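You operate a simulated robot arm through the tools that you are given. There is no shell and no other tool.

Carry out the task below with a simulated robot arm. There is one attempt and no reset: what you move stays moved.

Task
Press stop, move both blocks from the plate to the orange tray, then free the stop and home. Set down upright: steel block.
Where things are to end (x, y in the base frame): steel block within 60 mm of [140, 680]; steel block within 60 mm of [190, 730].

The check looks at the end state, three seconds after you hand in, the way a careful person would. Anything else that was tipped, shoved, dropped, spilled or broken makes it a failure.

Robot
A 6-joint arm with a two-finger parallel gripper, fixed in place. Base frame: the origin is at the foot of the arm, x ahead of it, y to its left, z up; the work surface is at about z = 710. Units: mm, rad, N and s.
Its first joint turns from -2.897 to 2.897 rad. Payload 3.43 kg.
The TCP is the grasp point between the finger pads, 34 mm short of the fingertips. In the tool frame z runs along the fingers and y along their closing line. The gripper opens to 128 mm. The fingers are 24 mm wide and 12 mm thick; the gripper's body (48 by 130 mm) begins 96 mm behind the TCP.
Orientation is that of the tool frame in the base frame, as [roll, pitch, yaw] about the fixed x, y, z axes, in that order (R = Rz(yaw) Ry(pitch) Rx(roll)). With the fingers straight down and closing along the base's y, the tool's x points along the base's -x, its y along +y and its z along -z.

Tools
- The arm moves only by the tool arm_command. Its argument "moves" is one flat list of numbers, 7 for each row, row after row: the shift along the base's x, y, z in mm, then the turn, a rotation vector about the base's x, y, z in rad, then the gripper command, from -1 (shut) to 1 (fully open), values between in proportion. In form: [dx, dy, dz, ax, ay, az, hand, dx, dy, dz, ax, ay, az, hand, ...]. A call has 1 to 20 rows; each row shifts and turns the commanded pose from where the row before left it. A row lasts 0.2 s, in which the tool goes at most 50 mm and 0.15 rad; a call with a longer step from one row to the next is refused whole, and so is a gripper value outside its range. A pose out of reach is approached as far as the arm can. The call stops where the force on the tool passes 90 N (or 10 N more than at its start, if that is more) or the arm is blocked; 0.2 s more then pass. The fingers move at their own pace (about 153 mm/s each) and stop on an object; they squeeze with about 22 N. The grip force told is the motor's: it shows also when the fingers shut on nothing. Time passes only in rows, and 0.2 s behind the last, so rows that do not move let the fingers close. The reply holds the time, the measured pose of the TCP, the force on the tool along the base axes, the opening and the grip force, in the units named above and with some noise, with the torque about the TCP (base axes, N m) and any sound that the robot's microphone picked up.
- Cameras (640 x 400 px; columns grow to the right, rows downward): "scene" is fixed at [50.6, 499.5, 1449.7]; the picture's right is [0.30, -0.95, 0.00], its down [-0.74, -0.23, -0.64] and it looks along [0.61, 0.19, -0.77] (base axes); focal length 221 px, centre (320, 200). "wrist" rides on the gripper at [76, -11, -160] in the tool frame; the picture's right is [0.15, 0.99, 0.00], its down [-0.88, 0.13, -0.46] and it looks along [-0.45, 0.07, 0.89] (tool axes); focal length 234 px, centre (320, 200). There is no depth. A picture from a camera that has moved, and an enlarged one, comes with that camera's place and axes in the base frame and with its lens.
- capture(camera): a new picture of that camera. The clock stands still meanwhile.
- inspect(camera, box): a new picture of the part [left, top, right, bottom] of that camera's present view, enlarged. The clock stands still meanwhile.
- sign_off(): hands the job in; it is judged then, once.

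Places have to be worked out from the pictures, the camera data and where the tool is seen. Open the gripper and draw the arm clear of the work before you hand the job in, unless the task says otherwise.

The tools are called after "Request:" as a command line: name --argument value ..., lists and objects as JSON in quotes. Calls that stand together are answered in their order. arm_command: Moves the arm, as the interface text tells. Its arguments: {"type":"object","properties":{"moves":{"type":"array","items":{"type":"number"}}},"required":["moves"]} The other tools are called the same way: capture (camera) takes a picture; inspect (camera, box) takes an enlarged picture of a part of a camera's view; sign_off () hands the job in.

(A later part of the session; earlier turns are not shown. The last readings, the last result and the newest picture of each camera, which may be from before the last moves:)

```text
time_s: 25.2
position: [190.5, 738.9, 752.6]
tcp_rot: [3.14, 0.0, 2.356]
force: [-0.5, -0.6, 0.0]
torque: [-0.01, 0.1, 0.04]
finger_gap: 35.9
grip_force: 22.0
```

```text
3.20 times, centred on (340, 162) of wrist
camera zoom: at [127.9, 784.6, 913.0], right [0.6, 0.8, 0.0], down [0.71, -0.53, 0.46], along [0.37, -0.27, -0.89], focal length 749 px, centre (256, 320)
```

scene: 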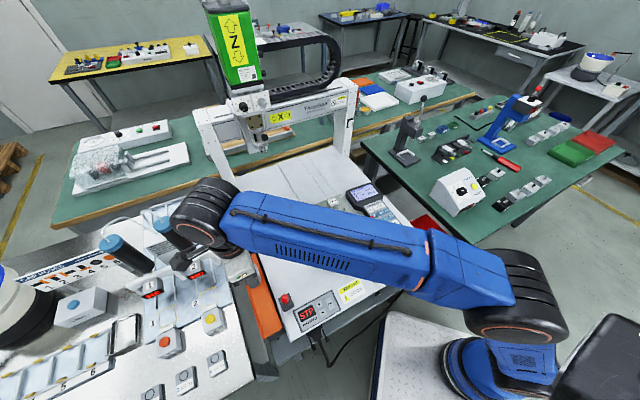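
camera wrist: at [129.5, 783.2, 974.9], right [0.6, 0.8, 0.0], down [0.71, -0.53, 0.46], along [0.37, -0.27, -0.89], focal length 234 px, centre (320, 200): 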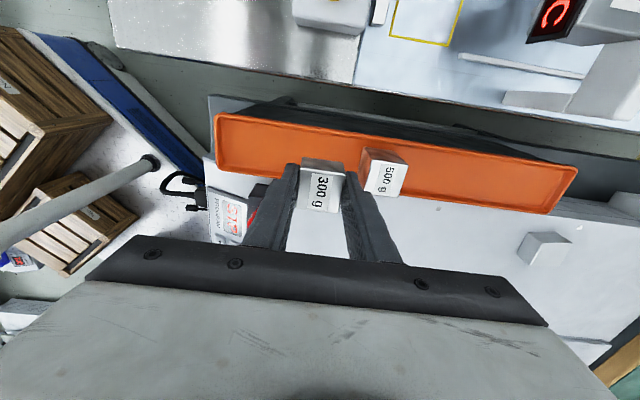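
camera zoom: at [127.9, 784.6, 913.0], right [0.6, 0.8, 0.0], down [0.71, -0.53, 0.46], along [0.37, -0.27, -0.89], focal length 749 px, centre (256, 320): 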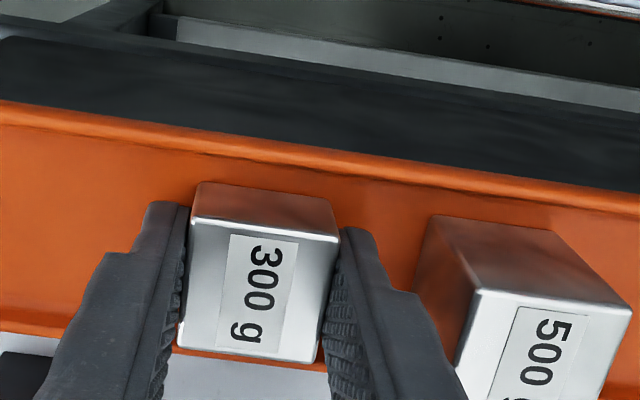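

The floor now carries the block (vertical force went from −2.6 N to 0). I open the fingers in stages to about 51 mm only, and rise straight up.

Request:
arm_command --moves '[0, 0, -0.3, 0, 0, 0, -1, 0, 0, 0, 0, 0, 0, -0.4, 0, 0, 0, 0, 0, 0, -0.3, 0, 0, 0, 0, 0, 0, -0.22, 0, 0, 0, 0, 0, 0, -0.22]'

Request:
inspect --camera "wrist" --box '[240, 100, 440, 225]'

```text
time_s: 26.4
position: [189.4, 739.3, 753.5]
tcp_rot: [3.14, 0.0, 2.357]
force: [1.6, -0.2, 4.3]
torque: [-0.07, 0.1, 0.05]
finger_gap: 49.5
grip_force: 0.0
```

```text
3.20 times, centred on (340, 162) of wrist
camera zoom: at [127.5, 784.5, 912.9], right [0.6, 0.8, 0.0], down [0.71, -0.53, 0.46], along [0.37, -0.27, -0.89], focal length 749 px, centre (256, 320)
```

zoom: 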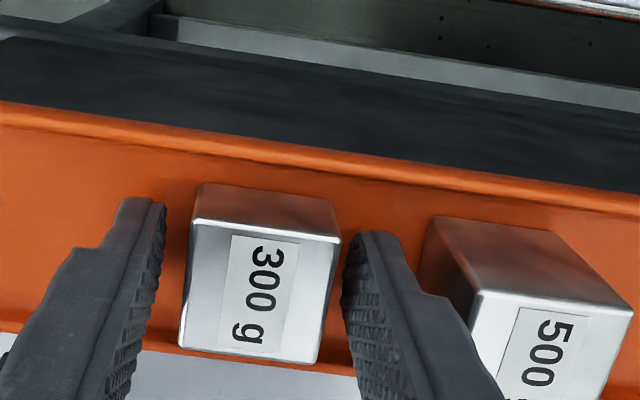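

The block stands free and upright in the tray and the tray has not shifted. I rise straight up and go back above the plate for the 400 g block.

Request:
arm_command --moves '[0, 0, 3, 0, 0, 0, -0.22, 0, 0, 8, 0, 0, 0, -0.22, 0, 0, 25, 0, 0, 0, -0.22, 0, 0, 45, 0, 0, 0, -0.22, 0, 0, 45, 0, 0, 0, 0.1, 10, -3, 35, 0, 0, 0, 0.2, 42, -14, 0, 0, 0, 0, 0.2, 42, -14, 0, 0, 0, 0, 0.2, 42, -14, 0, 0, 0, 0, 0.2, 42, -14, 0, 0, 0, 0, 0.2, 42, -14, 0, 0, 0, 0, 0.2, 42, -14, 0, 0, 0, 0, 0.2, 42, -14, 0, 0, 0, 0, 0.2, 42, -14, 0, 0, 0, 0, 0.2, 42, -14, 0, 0, 0, 0, 0.2, 0, 0, 0, 0, 0, 0, 0.2, 0, 0, 0, 0, 0, 0, 0.2]'

Request:
inspect --camera "wrist" --box '[220, 100, 420, 225]'

Request:
capture --camera "scene"

```text
time_s: 30.0
position: [577.1, 611.0, 913.5]
tcp_rot: [3.14, -0.001, 2.356]
force: [-0.3, -0.4, 0.3]
torque: [0.01, -0.01, 0.01]
finger_gap: 76.8
grip_force: 0.0
```

```text
3.20 times, centred on (320, 162) of wrist
camera zoom: at [515.6, 655.6, 1073.1], right [0.6, 0.8, 0.0], down [0.71, -0.53, 0.46], along [0.37, -0.27, -0.89], focal length 749 px, centre (320, 320)
```

zoom: 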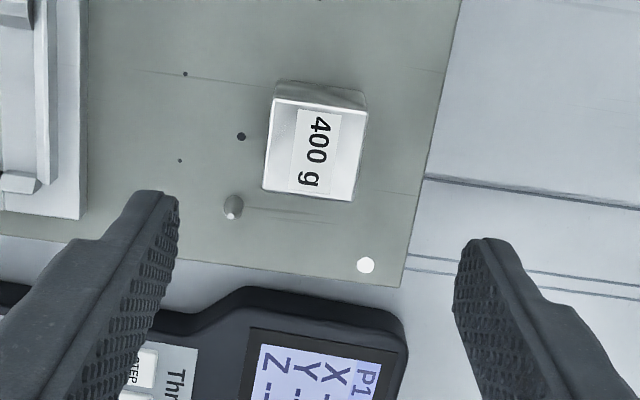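

```text
taken
```

scene: 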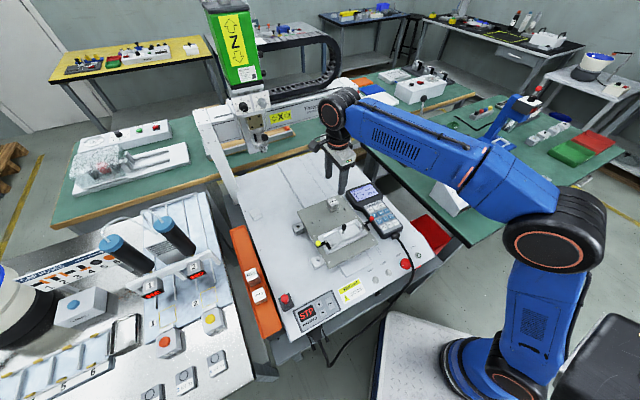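

The 400 g block now reads (574, 611), aligned with the fingers. I centre on it and go down to TCP z≈798, a bit higher than before so that the tips stay off the plate.

Request:
arm_command --moves '[-3, 0.3, -25, 0, 0, 0, 0.2, 0, 0, -25, 0, 0, 0, 0.2, 0, 0, -25, 0, 0, 0, 0.2, 0, 0, -20, 0, 0, 0, 0.2, 0, 0, -12, 0, 0, 0, 0.2, 0, 0, -8, 0, 0, 0, 0.2, 0, 0, 0, 0, 0, 0, 0.2]'

Request:
inspect --camera "wrist" --box '[200, 80, 440, 240]'

Request:
inspect --camera "scene" --box '[290, 170, 380, 240]'

```text
time_s: 31.6
position: [572.6, 611.1, 798.3]
tcp_rot: [3.139, 0.0, 2.356]
force: [0.0, -0.7, 0.1]
torque: [0.03, -0.01, -0.01]
finger_gap: 76.6
grip_force: 0.1
```

```text
2.50 times, centred on (320, 160) of wrist
camera zoom: at [512.7, 655.9, 958.7], right [0.6, 0.8, 0.0], down [0.71, -0.53, 0.46], along [0.37, -0.27, -0.89], focal length 585 px, centre (320, 300)
```

zoom: 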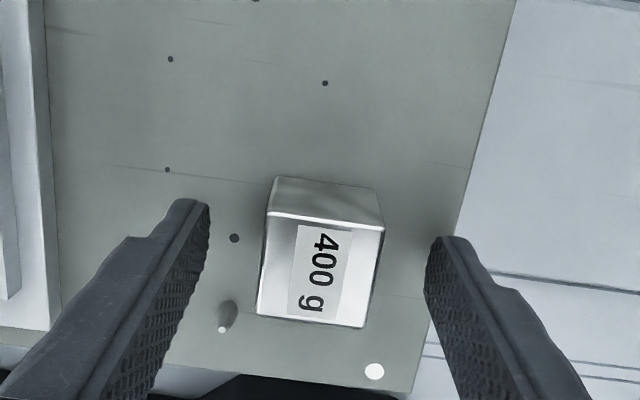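

```text
5.71 times, centred on (335, 205) of scene
camera zoom: at [50.6, 499.5, 1449.7], right [0.3, -0.95, 0.0], down [-0.74, -0.23, -0.64], along [0.61, 0.19, -0.77], focal length 1262 px, centre (234, 171)
```

zoom: 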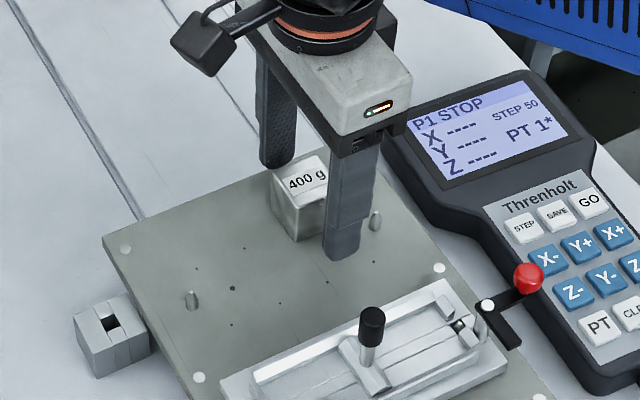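

The block is centred between the pads and the pin is clear of the finger's path. I close the gripper here.

Request:
arm_command --moves '[0, 0, 0, 0, 0, 0, -0.2, 0, 0, 0, 0, 0, 0, -1, 0, 0, 0, 0, 0, 0, -1, 0, 0, 0, 0, 0, 0, -1]'

Request:
inspect --camera "wrist" --box '[200, 80, 440, 240]'

```text
time_s: 32.6
position: [575.0, 611.6, 798.1]
tcp_rot: [3.14, -0.001, 2.358]
force: [-0.6, -0.7, 0.3]
torque: [-0.08, 0.08, 0.02]
finger_gap: 35.9
grip_force: 22.2
```

```text
2.50 times, centred on (320, 160) of wrist
camera zoom: at [512.7, 655.9, 958.9], right [0.6, 0.8, 0.0], down [0.71, -0.53, 0.46], along [0.37, -0.27, -0.89], focal length 585 px, centre (320, 300)
```

zoom: 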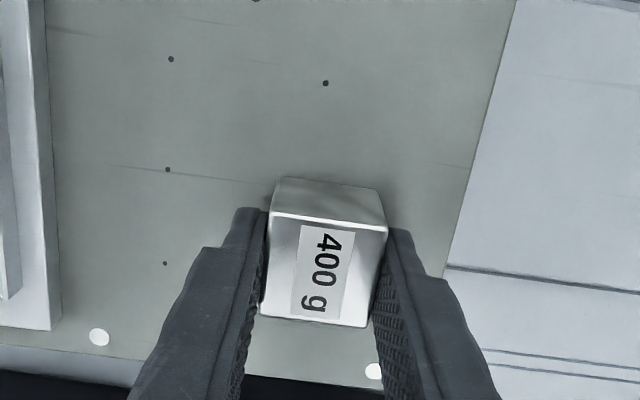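

The 400 g block is held with no side load and the plate did not move this time. I lift it and carry it above the near end of the tray, to about (145, 694).

Request:
arm_command --moves '[0, 0, 3, 0, 0, 0, -1, 0, 0, 8, 0, 0, 0, -1, 0, 0, 25, 0, 0, 0, -1, 0, 0, 35, 0, 0, 0, -1, -12, 3, 35, 0, 0, 0, -1, -36, 7, 10, 0, 0, 0, -1, -38, 7.3, 0, 0, 0, 0, -1, -38, 7.3, 0, 0, 0, 0, -1, -38, 7.3, 0, 0, 0, 0, -1, -38, 7.3, 0, 0, 0, 0, -1, -38, 7.3, 0, 0, 0, 0, -1, -38, 7.3, 0, 0, 0, 0, -1, -38, 7.3, 0, 0, 0, 0, -1, -38, 7.3, 0, 0, 0, 0, -1, -38, 7.3, 0, 0, 0, 0, -1, -38, 7.3, 0, 0, 0, 0, -1, 0, 0, 0, 0, 0, 0, -1, 0, 0, 0, 0, 0, 0, -1]'

Request:
inspect --camera "wrist" --box '[180, 40, 460, 215]'

Request:
inspect --camera "scene" --box '[200, 160, 400, 340]'

```text
time_s: 36.4
position: [145.8, 697.1, 916.8]
tcp_rot: [3.138, 0.0, 2.356]
force: [-0.2, 0.3, -4.5]
torque: [-0.02, -0.02, -0.01]
finger_gap: 35.8
grip_force: 21.6
```

```text
2.29 times, centred on (320, 128) of wrist
camera zoom: at [83.4, 741.6, 1076.5], right [0.6, 0.8, 0.0], down [0.71, -0.53, 0.46], along [0.37, -0.27, -0.89], focal length 535 px, centre (320, 366)
```

zoom: 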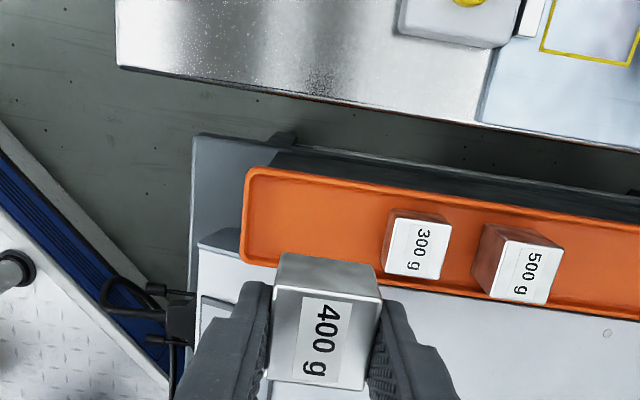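

```text
2.22 times, centred on (300, 250) of scene
camera zoom: at [50.6, 499.5, 1449.7], right [0.3, -0.95, 0.0], down [-0.74, -0.23, -0.64], along [0.61, 0.19, -0.77], focal length 491 px, centre (364, 89)
```

zoom: 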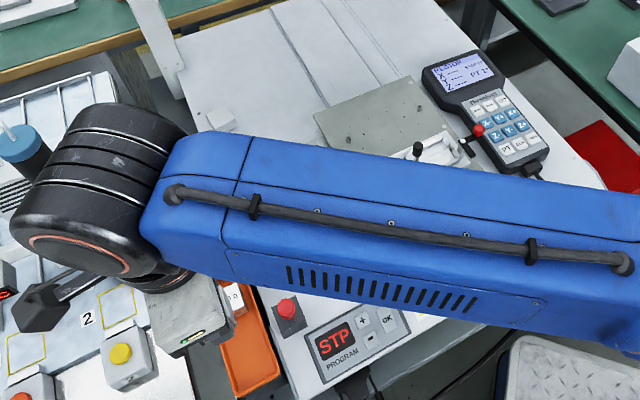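

Both other blocks stand well in the tray; the 400 g block hangs right (≈4 N). I lower to TCP z≈830 to re-check position over the near end.

Request:
arm_command --moves '[0, -1.5, -25, 0, 0, 0, -1, 0, 0, -25, 0, 0, 0, -1, 0, 0, -25, 0, 0, 0, -1, 0, 0, -12, 0, 0, 0, -1, 0, 0, 0, 0, 0, 0, -1, 0, 0, 0, 0, 0, 0, -1]'

Request:
inspect --camera "wrist" --box '[180, 40, 460, 215]'

```text
time_s: 37.8
position: [146.6, 693.4, 827.7]
tcp_rot: [3.14, 0.001, 2.356]
force: [0.2, 0.2, -3.8]
torque: [0.0, -0.06, 0.02]
finger_gap: 35.8
grip_force: 21.9
```

```text
2.29 times, centred on (320, 128) of wrist
camera zoom: at [84.3, 738.5, 988.2], right [0.6, 0.8, 0.0], down [0.71, -0.53, 0.46], along [0.37, -0.27, -0.89], focal length 535 px, centre (320, 366)
```

zoom: 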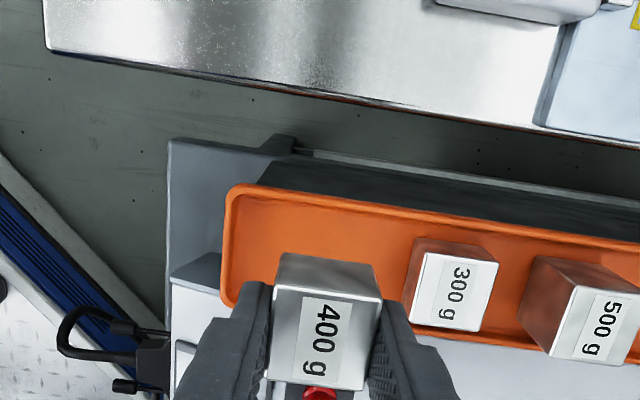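

TCP reads (146, 693), on the intended spot. I lower further to TCP ≈ 785 and check clearance to the end wall and the 300 g block.

Request:
arm_command --moves '[-0.5, 0.5, -14, 0, 0, 0, -1, 0, 0, -14, 0, 0, 0, -1, 0, 0, -10, 0, 0, 0, -1, 0, 0, -5, 0, 0, 0, -1, 0, 0, 0, 0, 0, 0, -1]'

Request:
inspect --camera "wrist" --box '[180, 60, 460, 235]'

Request:
inspect --camera "scene" --box '[220, 250, 320, 340]'

```text
time_s: 39.0
position: [145.3, 693.2, 784.1]
tcp_rot: [3.141, 0.003, 2.357]
force: [-0.2, 0.0, -4.4]
torque: [-0.02, -0.02, 0.03]
finger_gap: 35.9
grip_force: 22.0
```

```text
2.29 times, centred on (320, 148) of wrist
camera zoom: at [84.6, 738.3, 944.2], right [0.6, 0.8, 0.0], down [0.71, -0.53, 0.46], along [0.37, -0.27, -0.89], focal length 535 px, centre (320, 320)
```

zoom: 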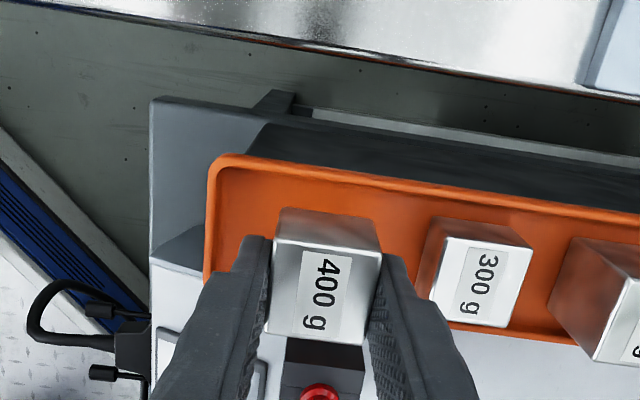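

```text
4.44 times, centred on (270, 295) of scene
camera zoom: at [50.6, 499.5, 1449.7], right [0.3, -0.95, 0.0], down [-0.74, -0.23, -0.64], along [0.61, 0.19, -0.77], focal length 981 px, centre (542, -222)
```

zoom: 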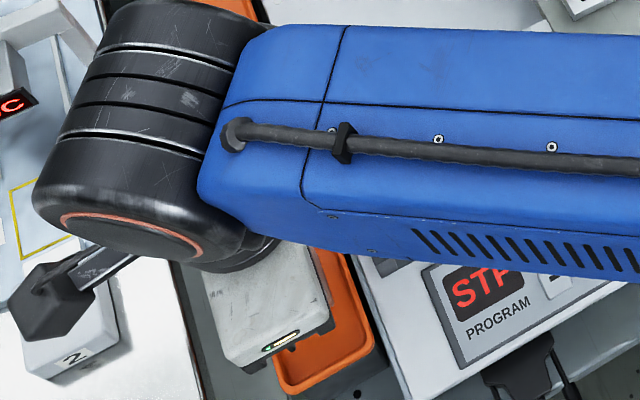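

I zoom on the tray around the 300 g block to judge the cross position before the last centimetres.

Request:
inspect --camera "wrist" --box '[260, 120, 460, 220]'

```text
3.20 times, centred on (360, 170) of wrist
camera zoom: at [84.6, 738.3, 944.2], right [0.6, 0.8, 0.0], down [0.71, -0.53, 0.46], along [0.37, -0.27, -0.89], focal length 749 px, centre (192, 296)
```

zoom: 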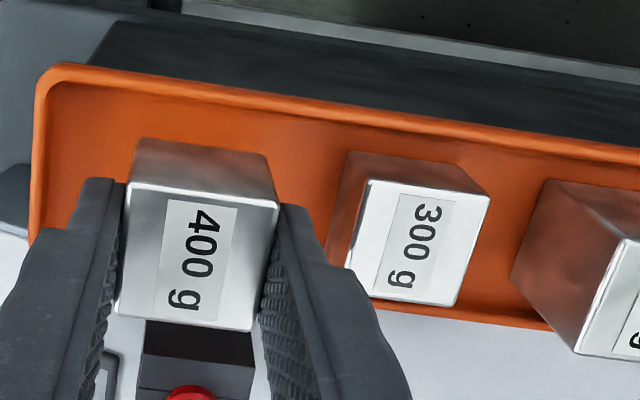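

The 400 g block would land ~2–3 mm nearer the rear wall than the 300 g one, so I shift 1.4 mm in x and −1.4 mm in y and lower to TCP ≈ 768.

Request:
arm_command --moves '[1.4, -1.4, -6, 0, 0, 0, -1, 0, 0, -5, 0, 0, 0, -1, 0, 0, -4, 0, 0, 0, -1, 0, 0, 0, 0, 0, 0, -1]'

Request:
inspect --camera "wrist" --box '[240, 100, 440, 225]'

```text
time_s: 40.0
position: [147.2, 692.7, 768.5]
tcp_rot: [3.141, 0.0, 2.354]
force: [-0.1, -0.8, -3.7]
torque: [-0.02, 0.03, -0.02]
finger_gap: 35.7
grip_force: 22.3
```

```text
3.20 times, centred on (340, 162) of wrist
camera zoom: at [86.0, 737.0, 928.8], right [0.6, 0.8, 0.0], down [0.71, -0.53, 0.46], along [0.37, -0.27, -0.89], focal length 749 px, centre (256, 320)
```

zoom: 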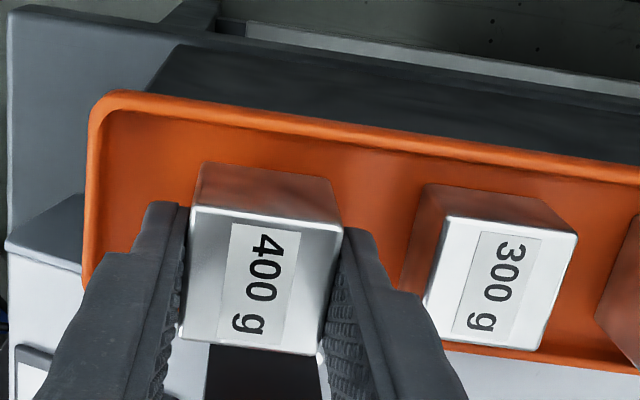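

The block is a few millimetres above the floor, well inside the walls. I lower in 1.5 mm steps to feel the contact.

Request:
arm_command --moves '[0, 0, -1.5, 0, 0, 0, -1, 0, 0, -1.5, 0, 0, 0, -1, 0, 0, 0, 0, 0, 0, -1]'

```text
time_s: 40.8
position: [147.2, 692.2, 766.7]
tcp_rot: [3.139, -0.001, 2.355]
force: [0.9, -0.4, -4.6]
torque: [-0.01, -0.02, 0.01]
finger_gap: 35.7
grip_force: 22.2
```

No contact yet (full weight still on the gripper); two more 1.5 mm steps.

Request:
arm_command --moves '[0, 0, -1.5, 0, 0, 0, -1, 0, 0, -1.5, 0, 0, 0, -1, 0, 0, 0, 0, 0, 0, -1]'

```text
time_s: 41.6
position: [147.5, 691.5, 763.4]
tcp_rot: [3.14, 0.001, 2.356]
force: [-0.1, 0.4, -2.6]
torque: [0.0, -0.01, -0.02]
finger_gap: 35.3
grip_force: 22.3
```

The force is starting to lessen (−2.6 N). One more millimetre.

Request:
arm_command --moves '[0, 0, -1, 0, 0, 0, -1, 0, 0, 0, 0, 0, 0, -1]'

Request:
inspect --camera "wrist" --box '[240, 100, 440, 225]'

```text
time_s: 42.2
position: [148.3, 691.2, 761.4]
tcp_rot: [3.137, 0.003, 2.357]
force: [1.0, 0.1, -3.5]
torque: [-0.03, -0.03, 0.0]
finger_gap: 35.7
grip_force: 21.9
```

```text
3.20 times, centred on (340, 162) of wrist
camera zoom: at [85.7, 736.1, 922.3], right [0.6, 0.8, 0.0], down [0.71, -0.53, 0.46], along [0.37, -0.27, -0.89], focal length 749 px, centre (256, 320)
```

zoom: 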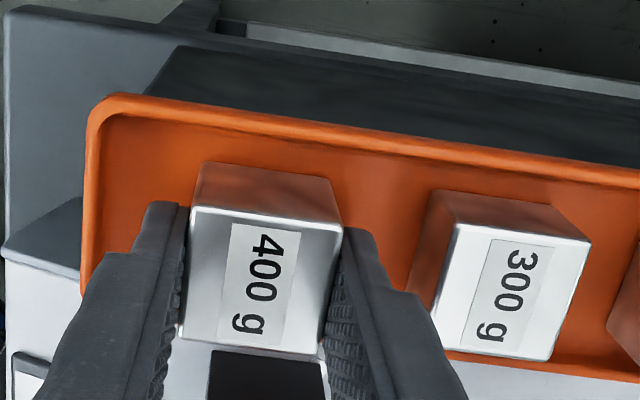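

Still hanging free (−3.5 N). I go on 1 mm at a time.

Request:
arm_command --moves '[0, 0, -1, 0, 0, 0, -1, 0, 0, -1, 0, 0, 0, -1, 0, 0, 0, 0, 0, 0, -1]'

```text
time_s: 43.0
position: [147.1, 692.3, 760.9]
tcp_rot: [3.14, 0.001, 2.355]
force: [-0.5, 0.1, 11.7]
torque: [-0.29, 0.02, 0.0]
finger_gap: 35.9
grip_force: 21.5
```

The block now stands on the tray floor (+11.7 N). I ease up 0.6 mm to take off the pressure, open the fingers to about 48 mm, and look.

Request:
arm_command --moves '[0, 0, 0.6, 0, 0, 0, -1, 0, 0, 0, 0, 0, 0, -1, 0, 0, 0, 0, 0, 0, -0.4, 0, 0, 0, 0, 0, 0, -0.32, 0, 0, 0, 0, 0, 0, -0.25, 0, 0, 0, 0, 0, 0, -0.25]'

Request:
inspect --camera "wrist" --box '[240, 100, 440, 225]'

```text
time_s: 44.4
position: [147.2, 691.6, 760.9]
tcp_rot: [3.138, 0.0, 2.355]
force: [-0.4, 0.4, 0.7]
torque: [-0.01, 0.0, 0.02]
finger_gap: 48.0
grip_force: 0.1
```

```text
3.20 times, centred on (340, 162) of wrist
camera zoom: at [85.5, 736.7, 920.6], right [0.6, 0.8, 0.0], down [0.71, -0.53, 0.46], along [0.37, -0.27, -0.89], focal length 749 px, centre (256, 320)
```

zoom: 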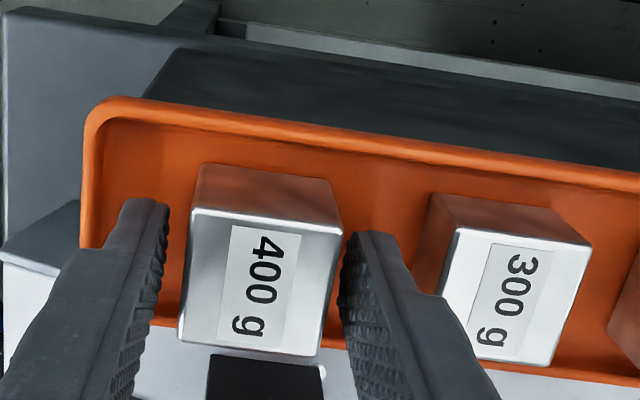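

The block stands free and upright, clear of the fingers. I rise straight up to a safe height and look at the tray as a whole.

Request:
arm_command --moves '[0, 0, 4, 0, 0, 0, -0.25, 0, 0, 12, 0, 0, 0, -0.25, 0, 0, 30, 0, 0, 0, -0.25, 0, 0, 45, 0, 0, 0, -0.25, 0, 0, 45, 0, 0, 0, -0.25, 0, 0, 20, 0, 0, 0, -0.25, 0, 0, 0, 0, 0, 0, -0.25]'

Request:
inspect --camera "wrist" --box '[200, 60, 480, 235]'

Request:
capture --camera "scene"

```text
time_s: 46.0
position: [146.8, 692.3, 917.7]
tcp_rot: [3.139, 0.0, 2.356]
force: [0.1, 0.8, 0.6]
torque: [0.04, -0.01, -0.01]
finger_gap: 47.9
grip_force: 0.0
```

```text
2.29 times, centred on (340, 148) of wrist
camera zoom: at [84.9, 737.0, 1076.8], right [0.6, 0.8, 0.0], down [0.71, -0.53, 0.46], along [0.37, -0.27, -0.89], focal length 535 px, centre (274, 320)
```

zoom: 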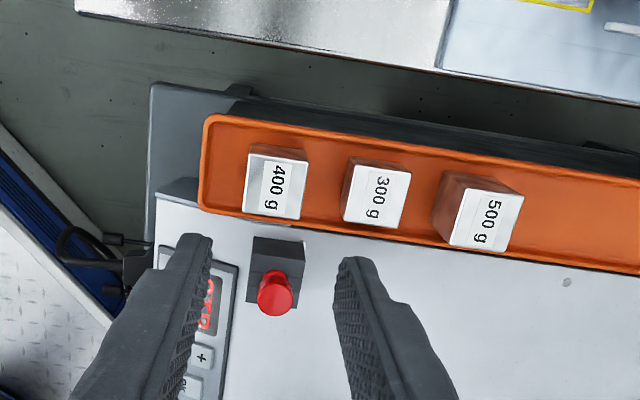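

```text
taken
```

scene: 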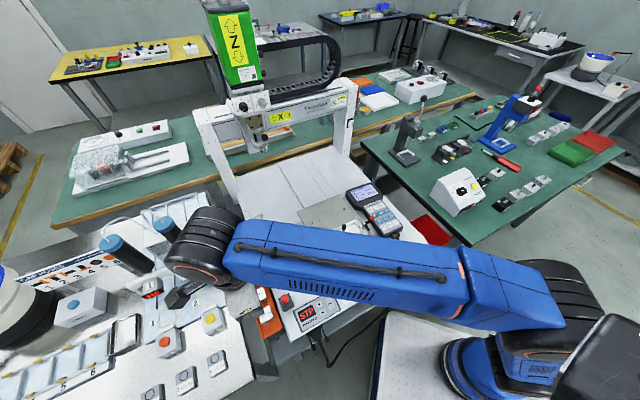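

All three blocks stand upright in the tray. Now I go back toward the STOP button; the cable beside it is close, so I turn the tool back and tilt the wrist camera to view cap and cable from a lower angle.

Request:
arm_command --moves '[23, -34, 0, 0, 0, 0.1309, -0.25, 23, -34, 0, 0, 0, 0.1309, -0.25, 23, -34, 0, 0, 0, 0.1309, -0.25, 23, -34, 0, 0, 0, 0.1309, -0.25, 23, -34, 0, 0, 0, 0.1309, -0.25, 23, -34, 0, 0, 0, 0.1309, -0.25, 23, -35, 0, 0, 0, 0, -0.25, 23, -35, 0, 0, -0.12, 0, -0.25, 23, -35, -14, 0, -0.12, 0, -0.25, 23, -36, -14, 0, -0.12, 0, -0.25, 23, -36, -14, 0, -0.12, 0, -0.25, 3, 0, -14, 0, -0.12, 0, -0.25, 0, 0, 0, 0, 0, 0, -0.25, 0, 0, 0, 0, 0, 0, -0.25]'

Request:
capture --camera "wrist"

Request:
capture --camera "scene"

```text
time_s: 49.0
position: [403.2, 311.0, 861.2]
tcp_rot: [3.14, 0.603, -3.14]
force: [0.0, -0.3, -0.7]
torque: [0.02, -0.04, 0.0]
finger_gap: 48.1
grip_force: 0.2
```

```text
taken
camera wrist: at [250.6, 298.7, 950.2], right [-0.12, 0.99, -0.08], down [0.47, 0.13, 0.87], along [0.88, 0.07, -0.48], focal length 234 px, centre (320, 200)
```

wrist: 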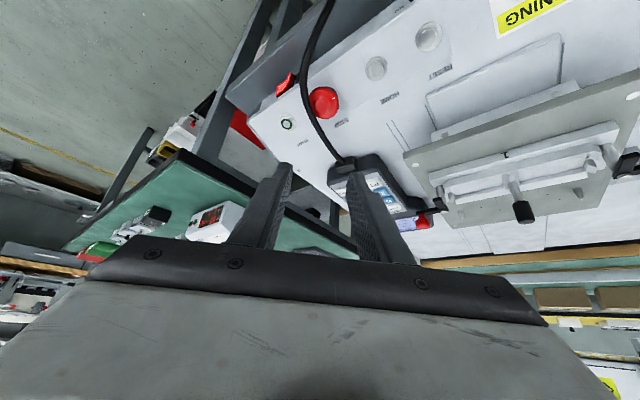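

```text
taken
```

scene: 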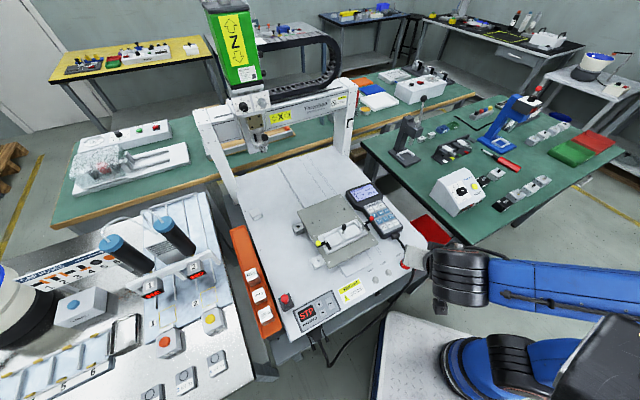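

I enlarge the STOP and cable region from this lower angle.

Request:
inspect --camera "wrist" --box '[270, 60, 390, 135]'

Request:
inspect --camera "wrist" --box '[290, 75, 350, 125]'

```text
5.33 times, centred on (330, 98) of wrist
camera zoom: at [250.6, 298.7, 950.2], right [-0.12, 0.99, -0.08], down [0.47, 0.13, 0.87], along [0.88, 0.07, -0.48], focal length 1249 px, centre (267, 747)
```

zoom: 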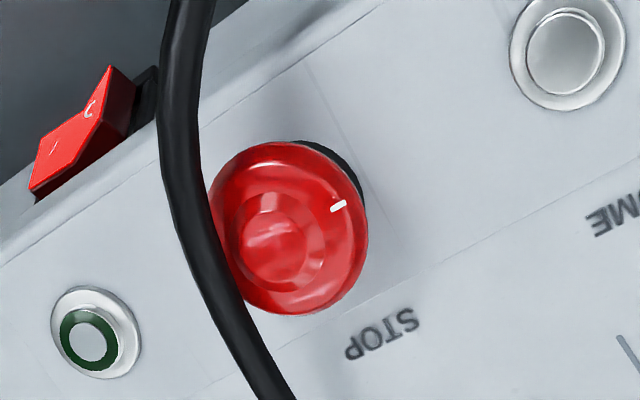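

```text
8.00 times, centred on (320, 100) of wrist
camera zoom: at [250.6, 298.7, 950.2], right [-0.12, 0.99, -0.08], down [0.47, 0.13, 0.87], along [0.88, 0.07, -0.48], focal length 1873 px, centre (320, 1000)
```

zoom: 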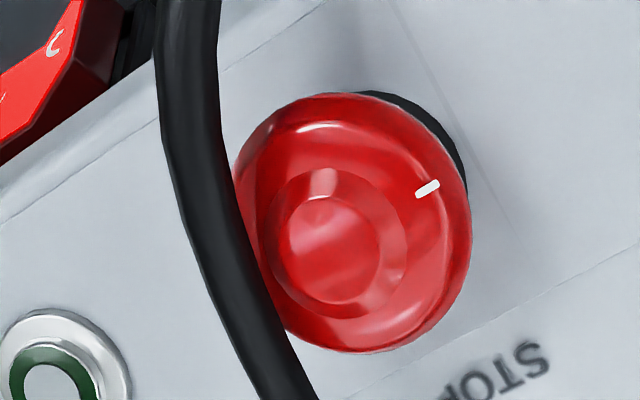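

From this angle the front panel turns out to be sloped toward the operator side: labels at z≈706, buttons at z≈696, and STOP's cap leans to the front (about 15–20°). To measure the lean and the gap to the cable I look along the button row from the HOME side.

Request:
arm_command --moves '[-6, 10, 0, 0, 0, -0.1309, -0.25, -6, 10, 0, 0, 0, -0.1309, -0.25, -6, 10, 0, 0, 0, -0.1309, -0.25, -6, 11, 0, 0, 0, -0.1309, -0.25, -6, 11, 0, 0, 0, -0.1309, -0.25, -6, 11, 0, 0, 0, -0.1309, -0.25, 0, 0, -16, -0.0884, -0.0884, 0, -0.25, 0, 0, -17, -0.0884, -0.0884, 0, -0.25, 0, 0, -16, 0, 0, 0, -0.25, 0, 0, 0, 0, 0, 0, -0.25, 0, 0, 0, 0, 0, 0, -0.25]'

Request:
capture --camera "wrist"

Request:
capture --camera "scene"

```text
time_s: 51.4
position: [367.0, 373.1, 812.6]
tcp_rot: [3.14, 0.852, 2.355]
force: [-0.1, 0.4, 0.3]
torque: [0.02, -0.01, 0.04]
finger_gap: 48.0
grip_force: 0.0
```

```text
taken
camera wrist: at [238.7, 484.4, 860.8], right [0.63, 0.77, -0.11], down [0.26, -0.08, 0.96], along [0.73, -0.64, -0.25], focal length 234 px, centre (320, 200)
```

wrist: 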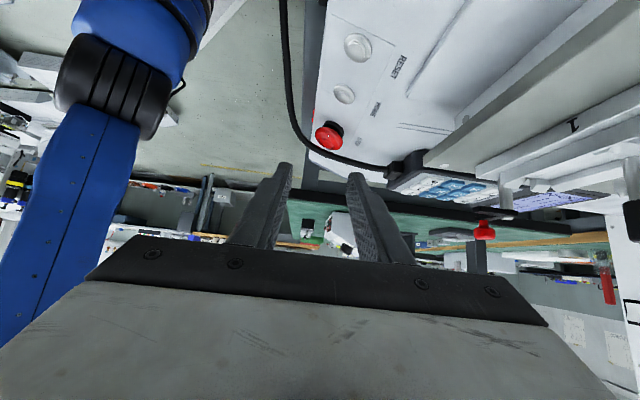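

```text
taken
```

scene: 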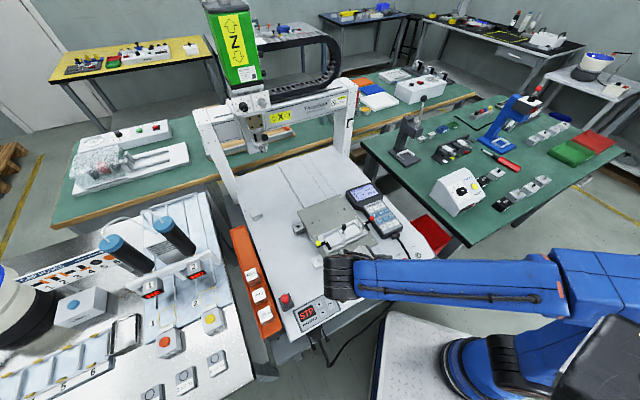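

I enlarge the profile view of STOP, cable and panel.

Request:
inspect --camera "wrist" --box '[280, 90, 400, 175]'

Request:
inspect --camera "wrist" --box '[300, 110, 360, 160]'

Request:
inspect --camera "wrist" --box '[280, 0, 480, 175]'

```text
4.71 times, centred on (340, 132) of wrist
camera zoom: at [238.7, 484.4, 860.8], right [0.63, 0.77, -0.11], down [0.26, -0.08, 0.96], along [0.73, -0.64, -0.25], focal length 1102 px, centre (226, 518)
```

zoom: 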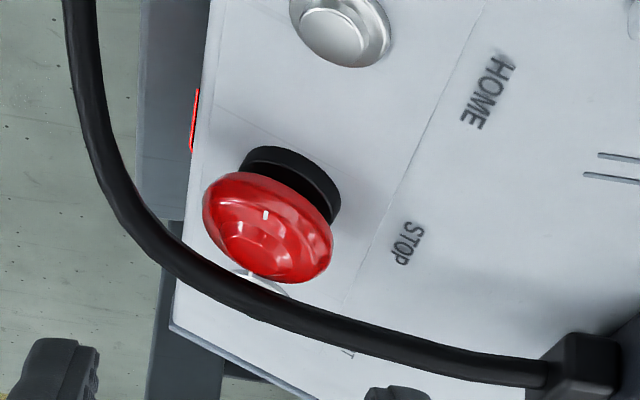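

```text
8.00 times, centred on (330, 135) of wrist
camera zoom: at [238.7, 484.4, 860.8], right [0.63, 0.77, -0.11], down [0.26, -0.08, 0.96], along [0.73, -0.64, -0.25], focal length 1873 px, centre (240, 720)
```

zoom: 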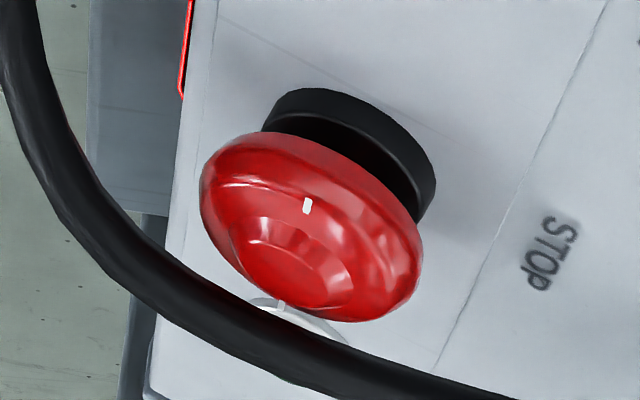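

```text
2.29 times, centred on (380, 88) of wrist
camera zoom: at [238.7, 484.4, 860.8], right [0.63, 0.77, -0.11], down [0.26, -0.08, 0.96], along [0.73, -0.64, -0.25], focal length 535 px, centre (183, 457)
```

zoom: 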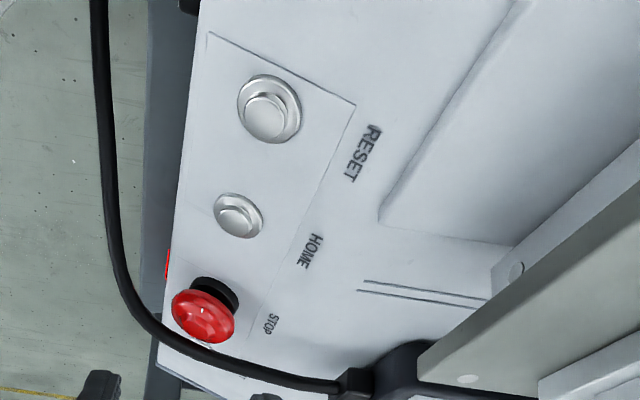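

Seen along the row, the cap leans about 15° to the front, and the cable passes just above its START-side edge, so the fingers must take the cap front/rear and come in tilted from the HOME side. I compute the cap centre at about (442.5, 309.5, 711.5) and move to a stand-off 60 mm back along that tilted approach, gap 44 mm.

Request:
arm_command --moves '[7.6, -9.1, -7.2, 0.1098, 0.0111, -0.0193, -0.3125, 7.6, -9.2, -7.2, 0.1098, 0.0111, -0.0193, -0.3125, 7.6, -9.2, -7.2, 0.1098, 0.0111, -0.0193, -0.3125, 7.5, -9.1, -7.2, 0.1098, 0.0111, -0.0193, -0.3125, 0, 0, 0, 0, 0, 0, -0.3125, 0, 0, 0, 0, 0, 0, -0.3125]'

Request:
capture --camera "wrist"

Request:
inspect --camera "wrist" --box '[240, 100, 400, 200]'

Request:
inspect --camera "scene" --box '[340, 210, 440, 290]'

```text
time_s: 52.8
position: [396.1, 337.6, 783.8]
tcp_rot: [2.846, 0.472, 2.093]
force: [-0.5, -0.9, 0.3]
torque: [0.01, 0.02, 0.02]
finger_gap: 44.0
grip_force: 0.1
```

```text
taken
camera wrist: at [280.1, 425.0, 883.0], right [0.69, 0.7, 0.19], down [0.28, -0.5, 0.82], along [0.67, -0.52, -0.54], focal length 234 px, centre (320, 200)
```

wrist: 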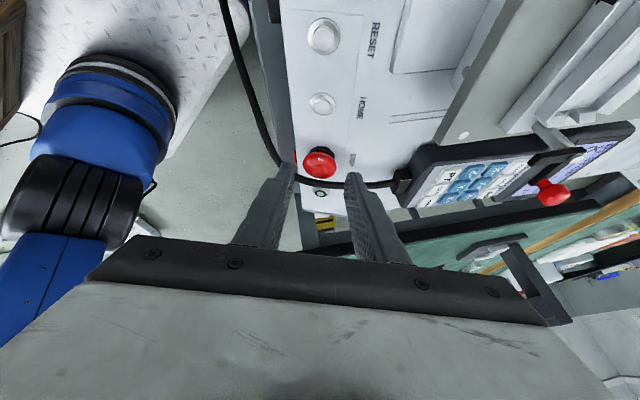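

```text
4.00 times, centred on (320, 150) of wrist
camera zoom: at [280.1, 425.0, 883.0], right [0.69, 0.7, 0.19], down [0.28, -0.5, 0.82], along [0.67, -0.52, -0.54], focal length 937 px, centre (320, 400)
```

zoom: 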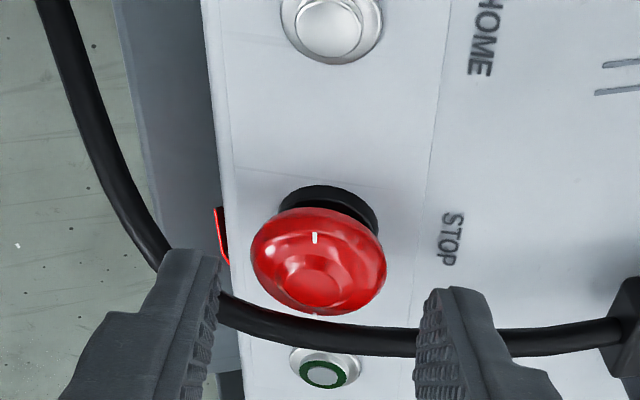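

```text
5.00 times, centred on (390, 250) of scene
camera zoom: at [50.6, 499.5, 1449.7], right [0.3, -0.95, 0.0], down [-0.74, -0.23, -0.64], along [0.61, 0.19, -0.77], focal length 1104 px, centre (-30, -50)
```

zoom: 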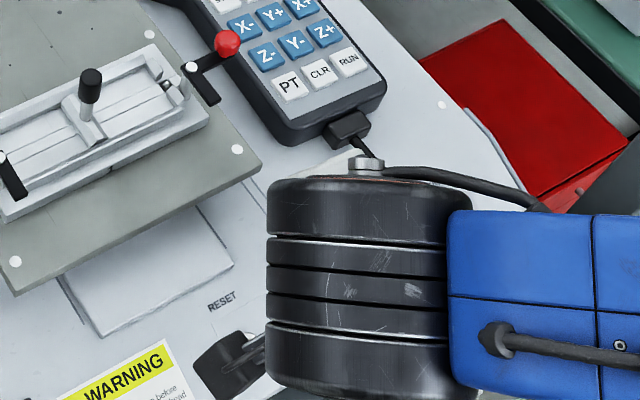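

I enlarge the cap to measure its lean against the finger plane.

Request:
inspect --camera "wrist" --box '[296, 140, 344, 185]'

Request:
inspect --camera "wrist" --box '[280, 0, 400, 190]'

```text
8.89 times, centred on (320, 162) of wrist
camera zoom: at [280.1, 425.0, 883.0], right [0.69, 0.7, 0.19], down [0.28, -0.5, 0.82], along [0.67, -0.52, -0.54], focal length 2082 px, centre (320, 533)
```

zoom: 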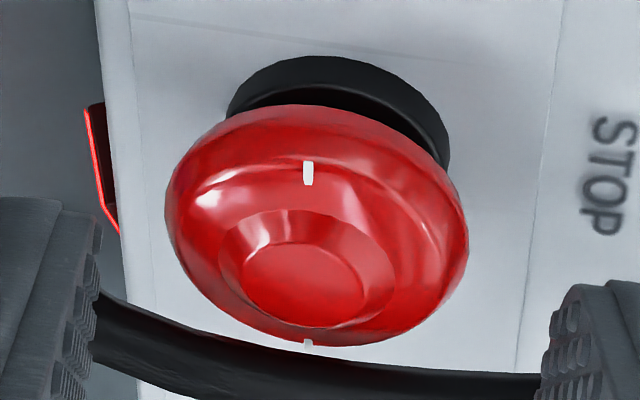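

```text
2.11 times, centred on (340, 95) of wrist
camera zoom: at [280.1, 425.0, 883.0], right [0.69, 0.7, 0.19], down [0.28, -0.5, 0.82], along [0.67, -0.52, -0.54], focal length 493 px, centre (278, 421)
```

zoom: 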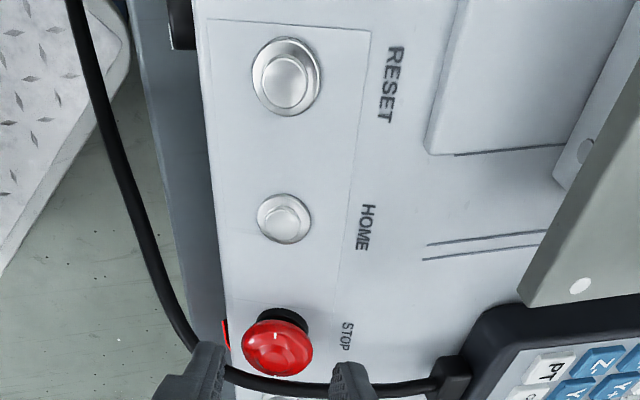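

The lean is nearer 20°. I correct the tool's orientation for that and advance to about 35 mm short of the grasp, keeping the gap at 44 mm.

Request:
arm_command --moves '[4.3, -5.8, -11.7, 0.024, -0.0378, 0.031, -0.3125, 4.4, -5.8, -11.7, 0.024, -0.0378, 0.031, -0.3125, 0, 0, 0, 0, 0, 0, -0.3125, 0, 0, 0, 0, 0, 0, -0.3125]'

Request:
inspect --camera "wrist" --box '[240, 120, 400, 220]'

Request:
inspect --camera "wrist" --box '[288, 140, 352, 195]'

```text
time_s: 53.8
position: [406.7, 324.8, 760.9]
tcp_rot: [2.746, 0.469, 2.112]
force: [0.7, -0.6, 0.1]
torque: [0.01, -0.02, -0.01]
finger_gap: 44.1
grip_force: 0.1
```

```text
4.00 times, centred on (320, 170) of wrist
camera zoom: at [276.7, 401.3, 854.9], right [0.63, 0.73, 0.27], down [0.25, -0.52, 0.82], along [0.74, -0.45, -0.51], focal length 937 px, centre (320, 320)
```

zoom: 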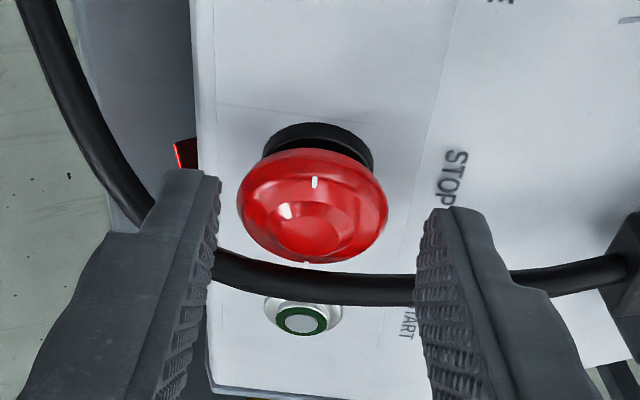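

```text
7.27 times, centred on (320, 168) of wrist
camera zoom: at [276.7, 401.3, 854.9], right [0.63, 0.73, 0.27], down [0.25, -0.52, 0.82], along [0.74, -0.45, -0.51], focal length 1703 px, centre (320, 436)
```

zoom: 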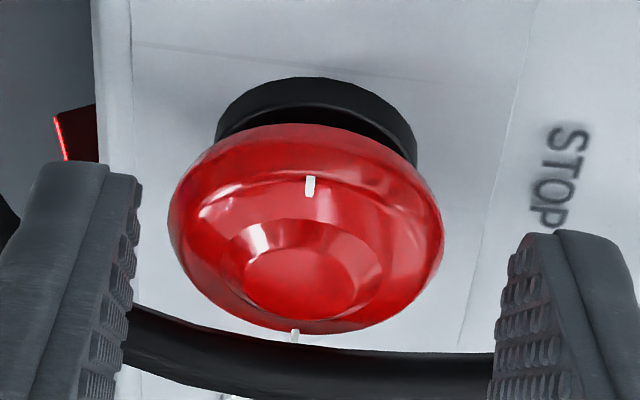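

The cap sits centred between the fingers in the closing direction; I need ~2.4 mm more away from the cable. I correct that and advance 20 mm along the finger axis, then check.

Request:
arm_command --moves '[-1.1, 1.8, -1.1, 0, 0, 0, -0.3125, 3.6, -1.1, -5.5, 0, 0, 0, -0.3125, 3.6, -1.1, -5.5, 0, 0, 0, -0.3125, 3.6, -1.1, -5.5, 0, 0, 0, -0.3125, 0, 0, 0, 0, 0, 0, -0.3125]'

Request:
inspect --camera "wrist" --box '[240, 120, 400, 220]'

Request:
capture --camera "scene"

```text
time_s: 55.0
position: [415.5, 324.0, 743.3]
tcp_rot: [2.748, 0.469, 2.111]
force: [0.1, 0.0, -1.0]
torque: [-0.05, 0.01, 0.0]
finger_gap: 44.1
grip_force: 0.0
```

```text
4.00 times, centred on (320, 170) of wrist
camera zoom: at [286.0, 400.2, 836.6], right [0.63, 0.73, 0.27], down [0.25, -0.52, 0.82], along [0.74, -0.45, -0.51], focal length 937 px, centre (320, 320)
```

zoom: 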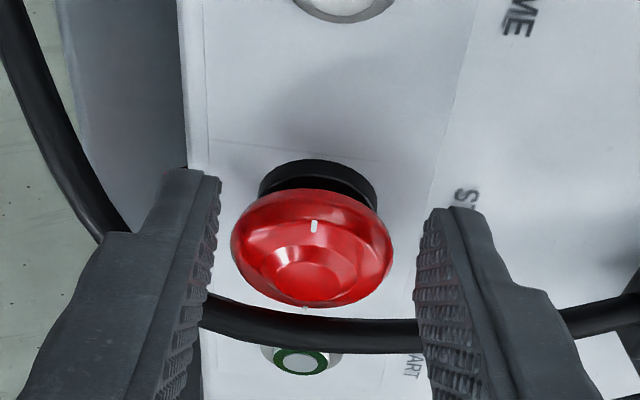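

```text
taken
```

scene: 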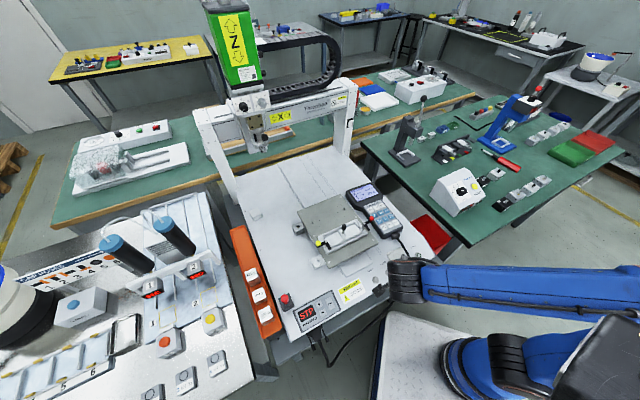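

Everything lines up (cap centred within ~0.3 mm, 14 mm still to go). I advance the rest along the finger axis, gripper still open.

Request:
arm_command --moves '[2.6, -0.8, -4, 0, 0, 0, -0.3125, 2.6, -0.8, -4, 0, 0, 0, -0.3125, 2.6, -0.7, -3.9, 0, 0, 0, -0.3125, 0, 0, 0, 0, 0, 0, -0.3125]'

Request:
inspect --camera "wrist" --box '[240, 120, 400, 220]'

```text
time_s: 56.0
position: [423.8, 323.6, 729.3]
tcp_rot: [2.749, 0.468, 2.111]
force: [-0.3, -0.2, 0.7]
torque: [-0.01, 0.01, -0.03]
finger_gap: 44.1
grip_force: 0.1
```

```text
4.00 times, centred on (320, 170) of wrist
camera zoom: at [294.3, 398.8, 823.9], right [0.63, 0.73, 0.27], down [0.25, -0.52, 0.82], along [0.74, -0.45, -0.51], focal length 937 px, centre (320, 320)
```

zoom: 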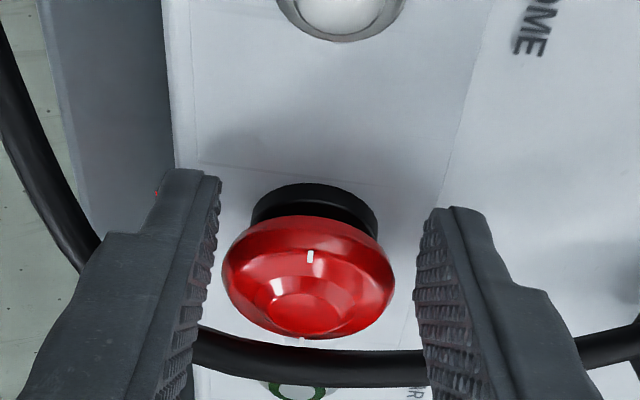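

The cap lies between the pads with no contact yet. I close the gripper on it.

Request:
arm_command --moves '[0, 0, 0, 0, 0, 0, -0.4, 0, 0, 0, 0, 0, 0, -0.6, 0, 0, 0, 0, 0, 0, -1, 0, 0, 0, 0, 0, 0, -1]'

Request:
inspect --camera "wrist" --box '[240, 120, 400, 220]'

```text
time_s: 57.0
position: [422.1, 321.6, 729.9]
tcp_rot: [2.747, 0.47, 2.112]
force: [-15.5, -10.7, -9.2]
torque: [-0.01, 0.48, -0.54]
finger_gap: 38.5
grip_force: 44.9
```

```text
4.00 times, centred on (320, 170) of wrist
camera zoom: at [293.8, 398.3, 823.7], right [0.63, 0.73, 0.27], down [0.25, -0.52, 0.82], along [0.74, -0.45, -0.51], focal length 937 px, centre (320, 320)
```

zoom: 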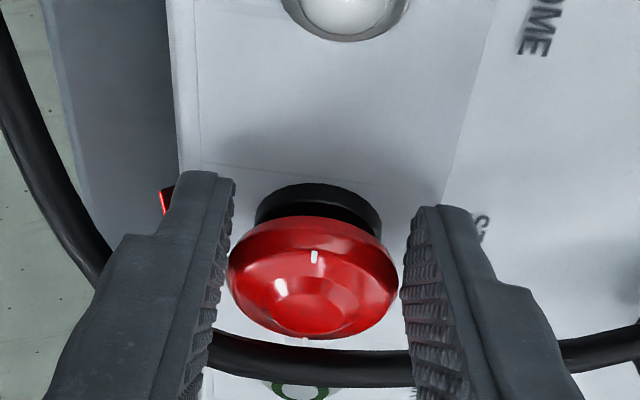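

The front finger met the cap first (force ≈21 N toward the front, gap 38.5 mm), so the gripper is ~1.3 mm off-centre. I shift it that much toward the front so that both pads bear evenly.

Request:
arm_command --moves '[-0.9, -0.8, -0.45, 0, 0, 0, -1, 0, 0, 0, 0, 0, 0, -1, 0, 0, 0, 0, 0, 0, -1]'

```text
time_s: 57.8
position: [423.4, 322.0, 730.3]
tcp_rot: [2.746, 0.466, 2.109]
force: [-8.5, 2.7, -6.7]
torque: [0.37, 0.31, -0.18]
finger_gap: 38.0
grip_force: 44.4
```

The side force has dropped to ~7 N; one more 0.5 mm shift the same way.

Request:
arm_command --moves '[-0.35, -0.31, -0.17, 0, 0, 0, -1, 0, 0, 0, 0, 0, 0, -1]'

Request:
inspect --camera "wrist" --box '[240, 120, 400, 220]'

```text
time_s: 58.4
position: [423.4, 321.4, 730.2]
tcp_rot: [2.747, 0.469, 2.109]
force: [-2.7, 16.9, -1.2]
torque: [0.58, 0.06, 0.21]
finger_gap: 38.2
grip_force: 45.2
```

```text
4.00 times, centred on (320, 170) of wrist
camera zoom: at [293.5, 397.7, 823.8], right [0.63, 0.73, 0.27], down [0.25, -0.52, 0.82], along [0.74, -0.45, -0.51], focal length 937 px, centre (320, 320)
```

zoom: 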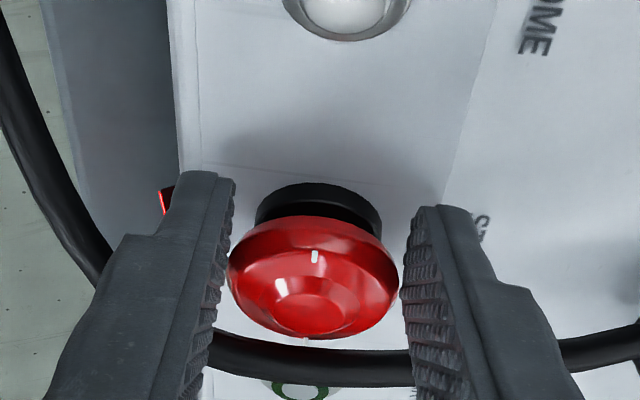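

Both pads now bear on the cap (gap 38 mm, grip 45 N). I start turning it clockwise about its own leaning axis, first by about 0.1 rad, and check the response.

Request:
arm_command --moves '[0.82, 0.68, 0.38, 0.0121, 0.0121, -0.047, -1, 0.81, 0.68, 0.39, 0.0121, 0.0121, -0.047, -1, 0, 0, 0, 0, 0, 0, -1]'

Request:
inspect --camera "wrist" --box '[240, 120, 400, 220]'

```text
time_s: 59.2
position: [424.6, 323.0, 731.2]
tcp_rot: [2.758, 0.437, 2.02]
force: [21.0, 36.5, 10.7]
torque: [0.91, -0.77, 1.16]
finger_gap: 38.1
grip_force: 45.1
```

```text
4.00 times, centred on (320, 170) of wrist
camera zoom: at [305.3, 408.6, 829.6], right [0.7, 0.66, 0.27], down [0.22, -0.56, 0.8], along [0.68, -0.5, -0.54], focal length 937 px, centre (320, 320)
```

zoom: 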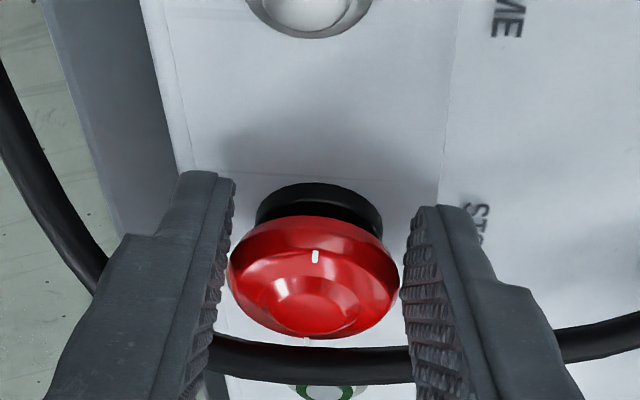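

The cap turned along with the gripper (its mark kept its place in the camera view), but a side force of ~41 N toward the rear has built up. I relieve it by shifting ~1 mm toward the rear and check the force.

Request:
arm_command --moves '[0.75, 0.6, 0.35, 0, 0, 0, -1, 0, 0, 0, 0, 0, 0, -1]'

```text
time_s: 59.8
position: [424.5, 324.1, 731.7]
tcp_rot: [2.757, 0.438, 2.022]
force: [12.2, 38.6, 11.8]
torque: [0.87, -0.54, 1.06]
finger_gap: 38.1
grip_force: 45.0
```

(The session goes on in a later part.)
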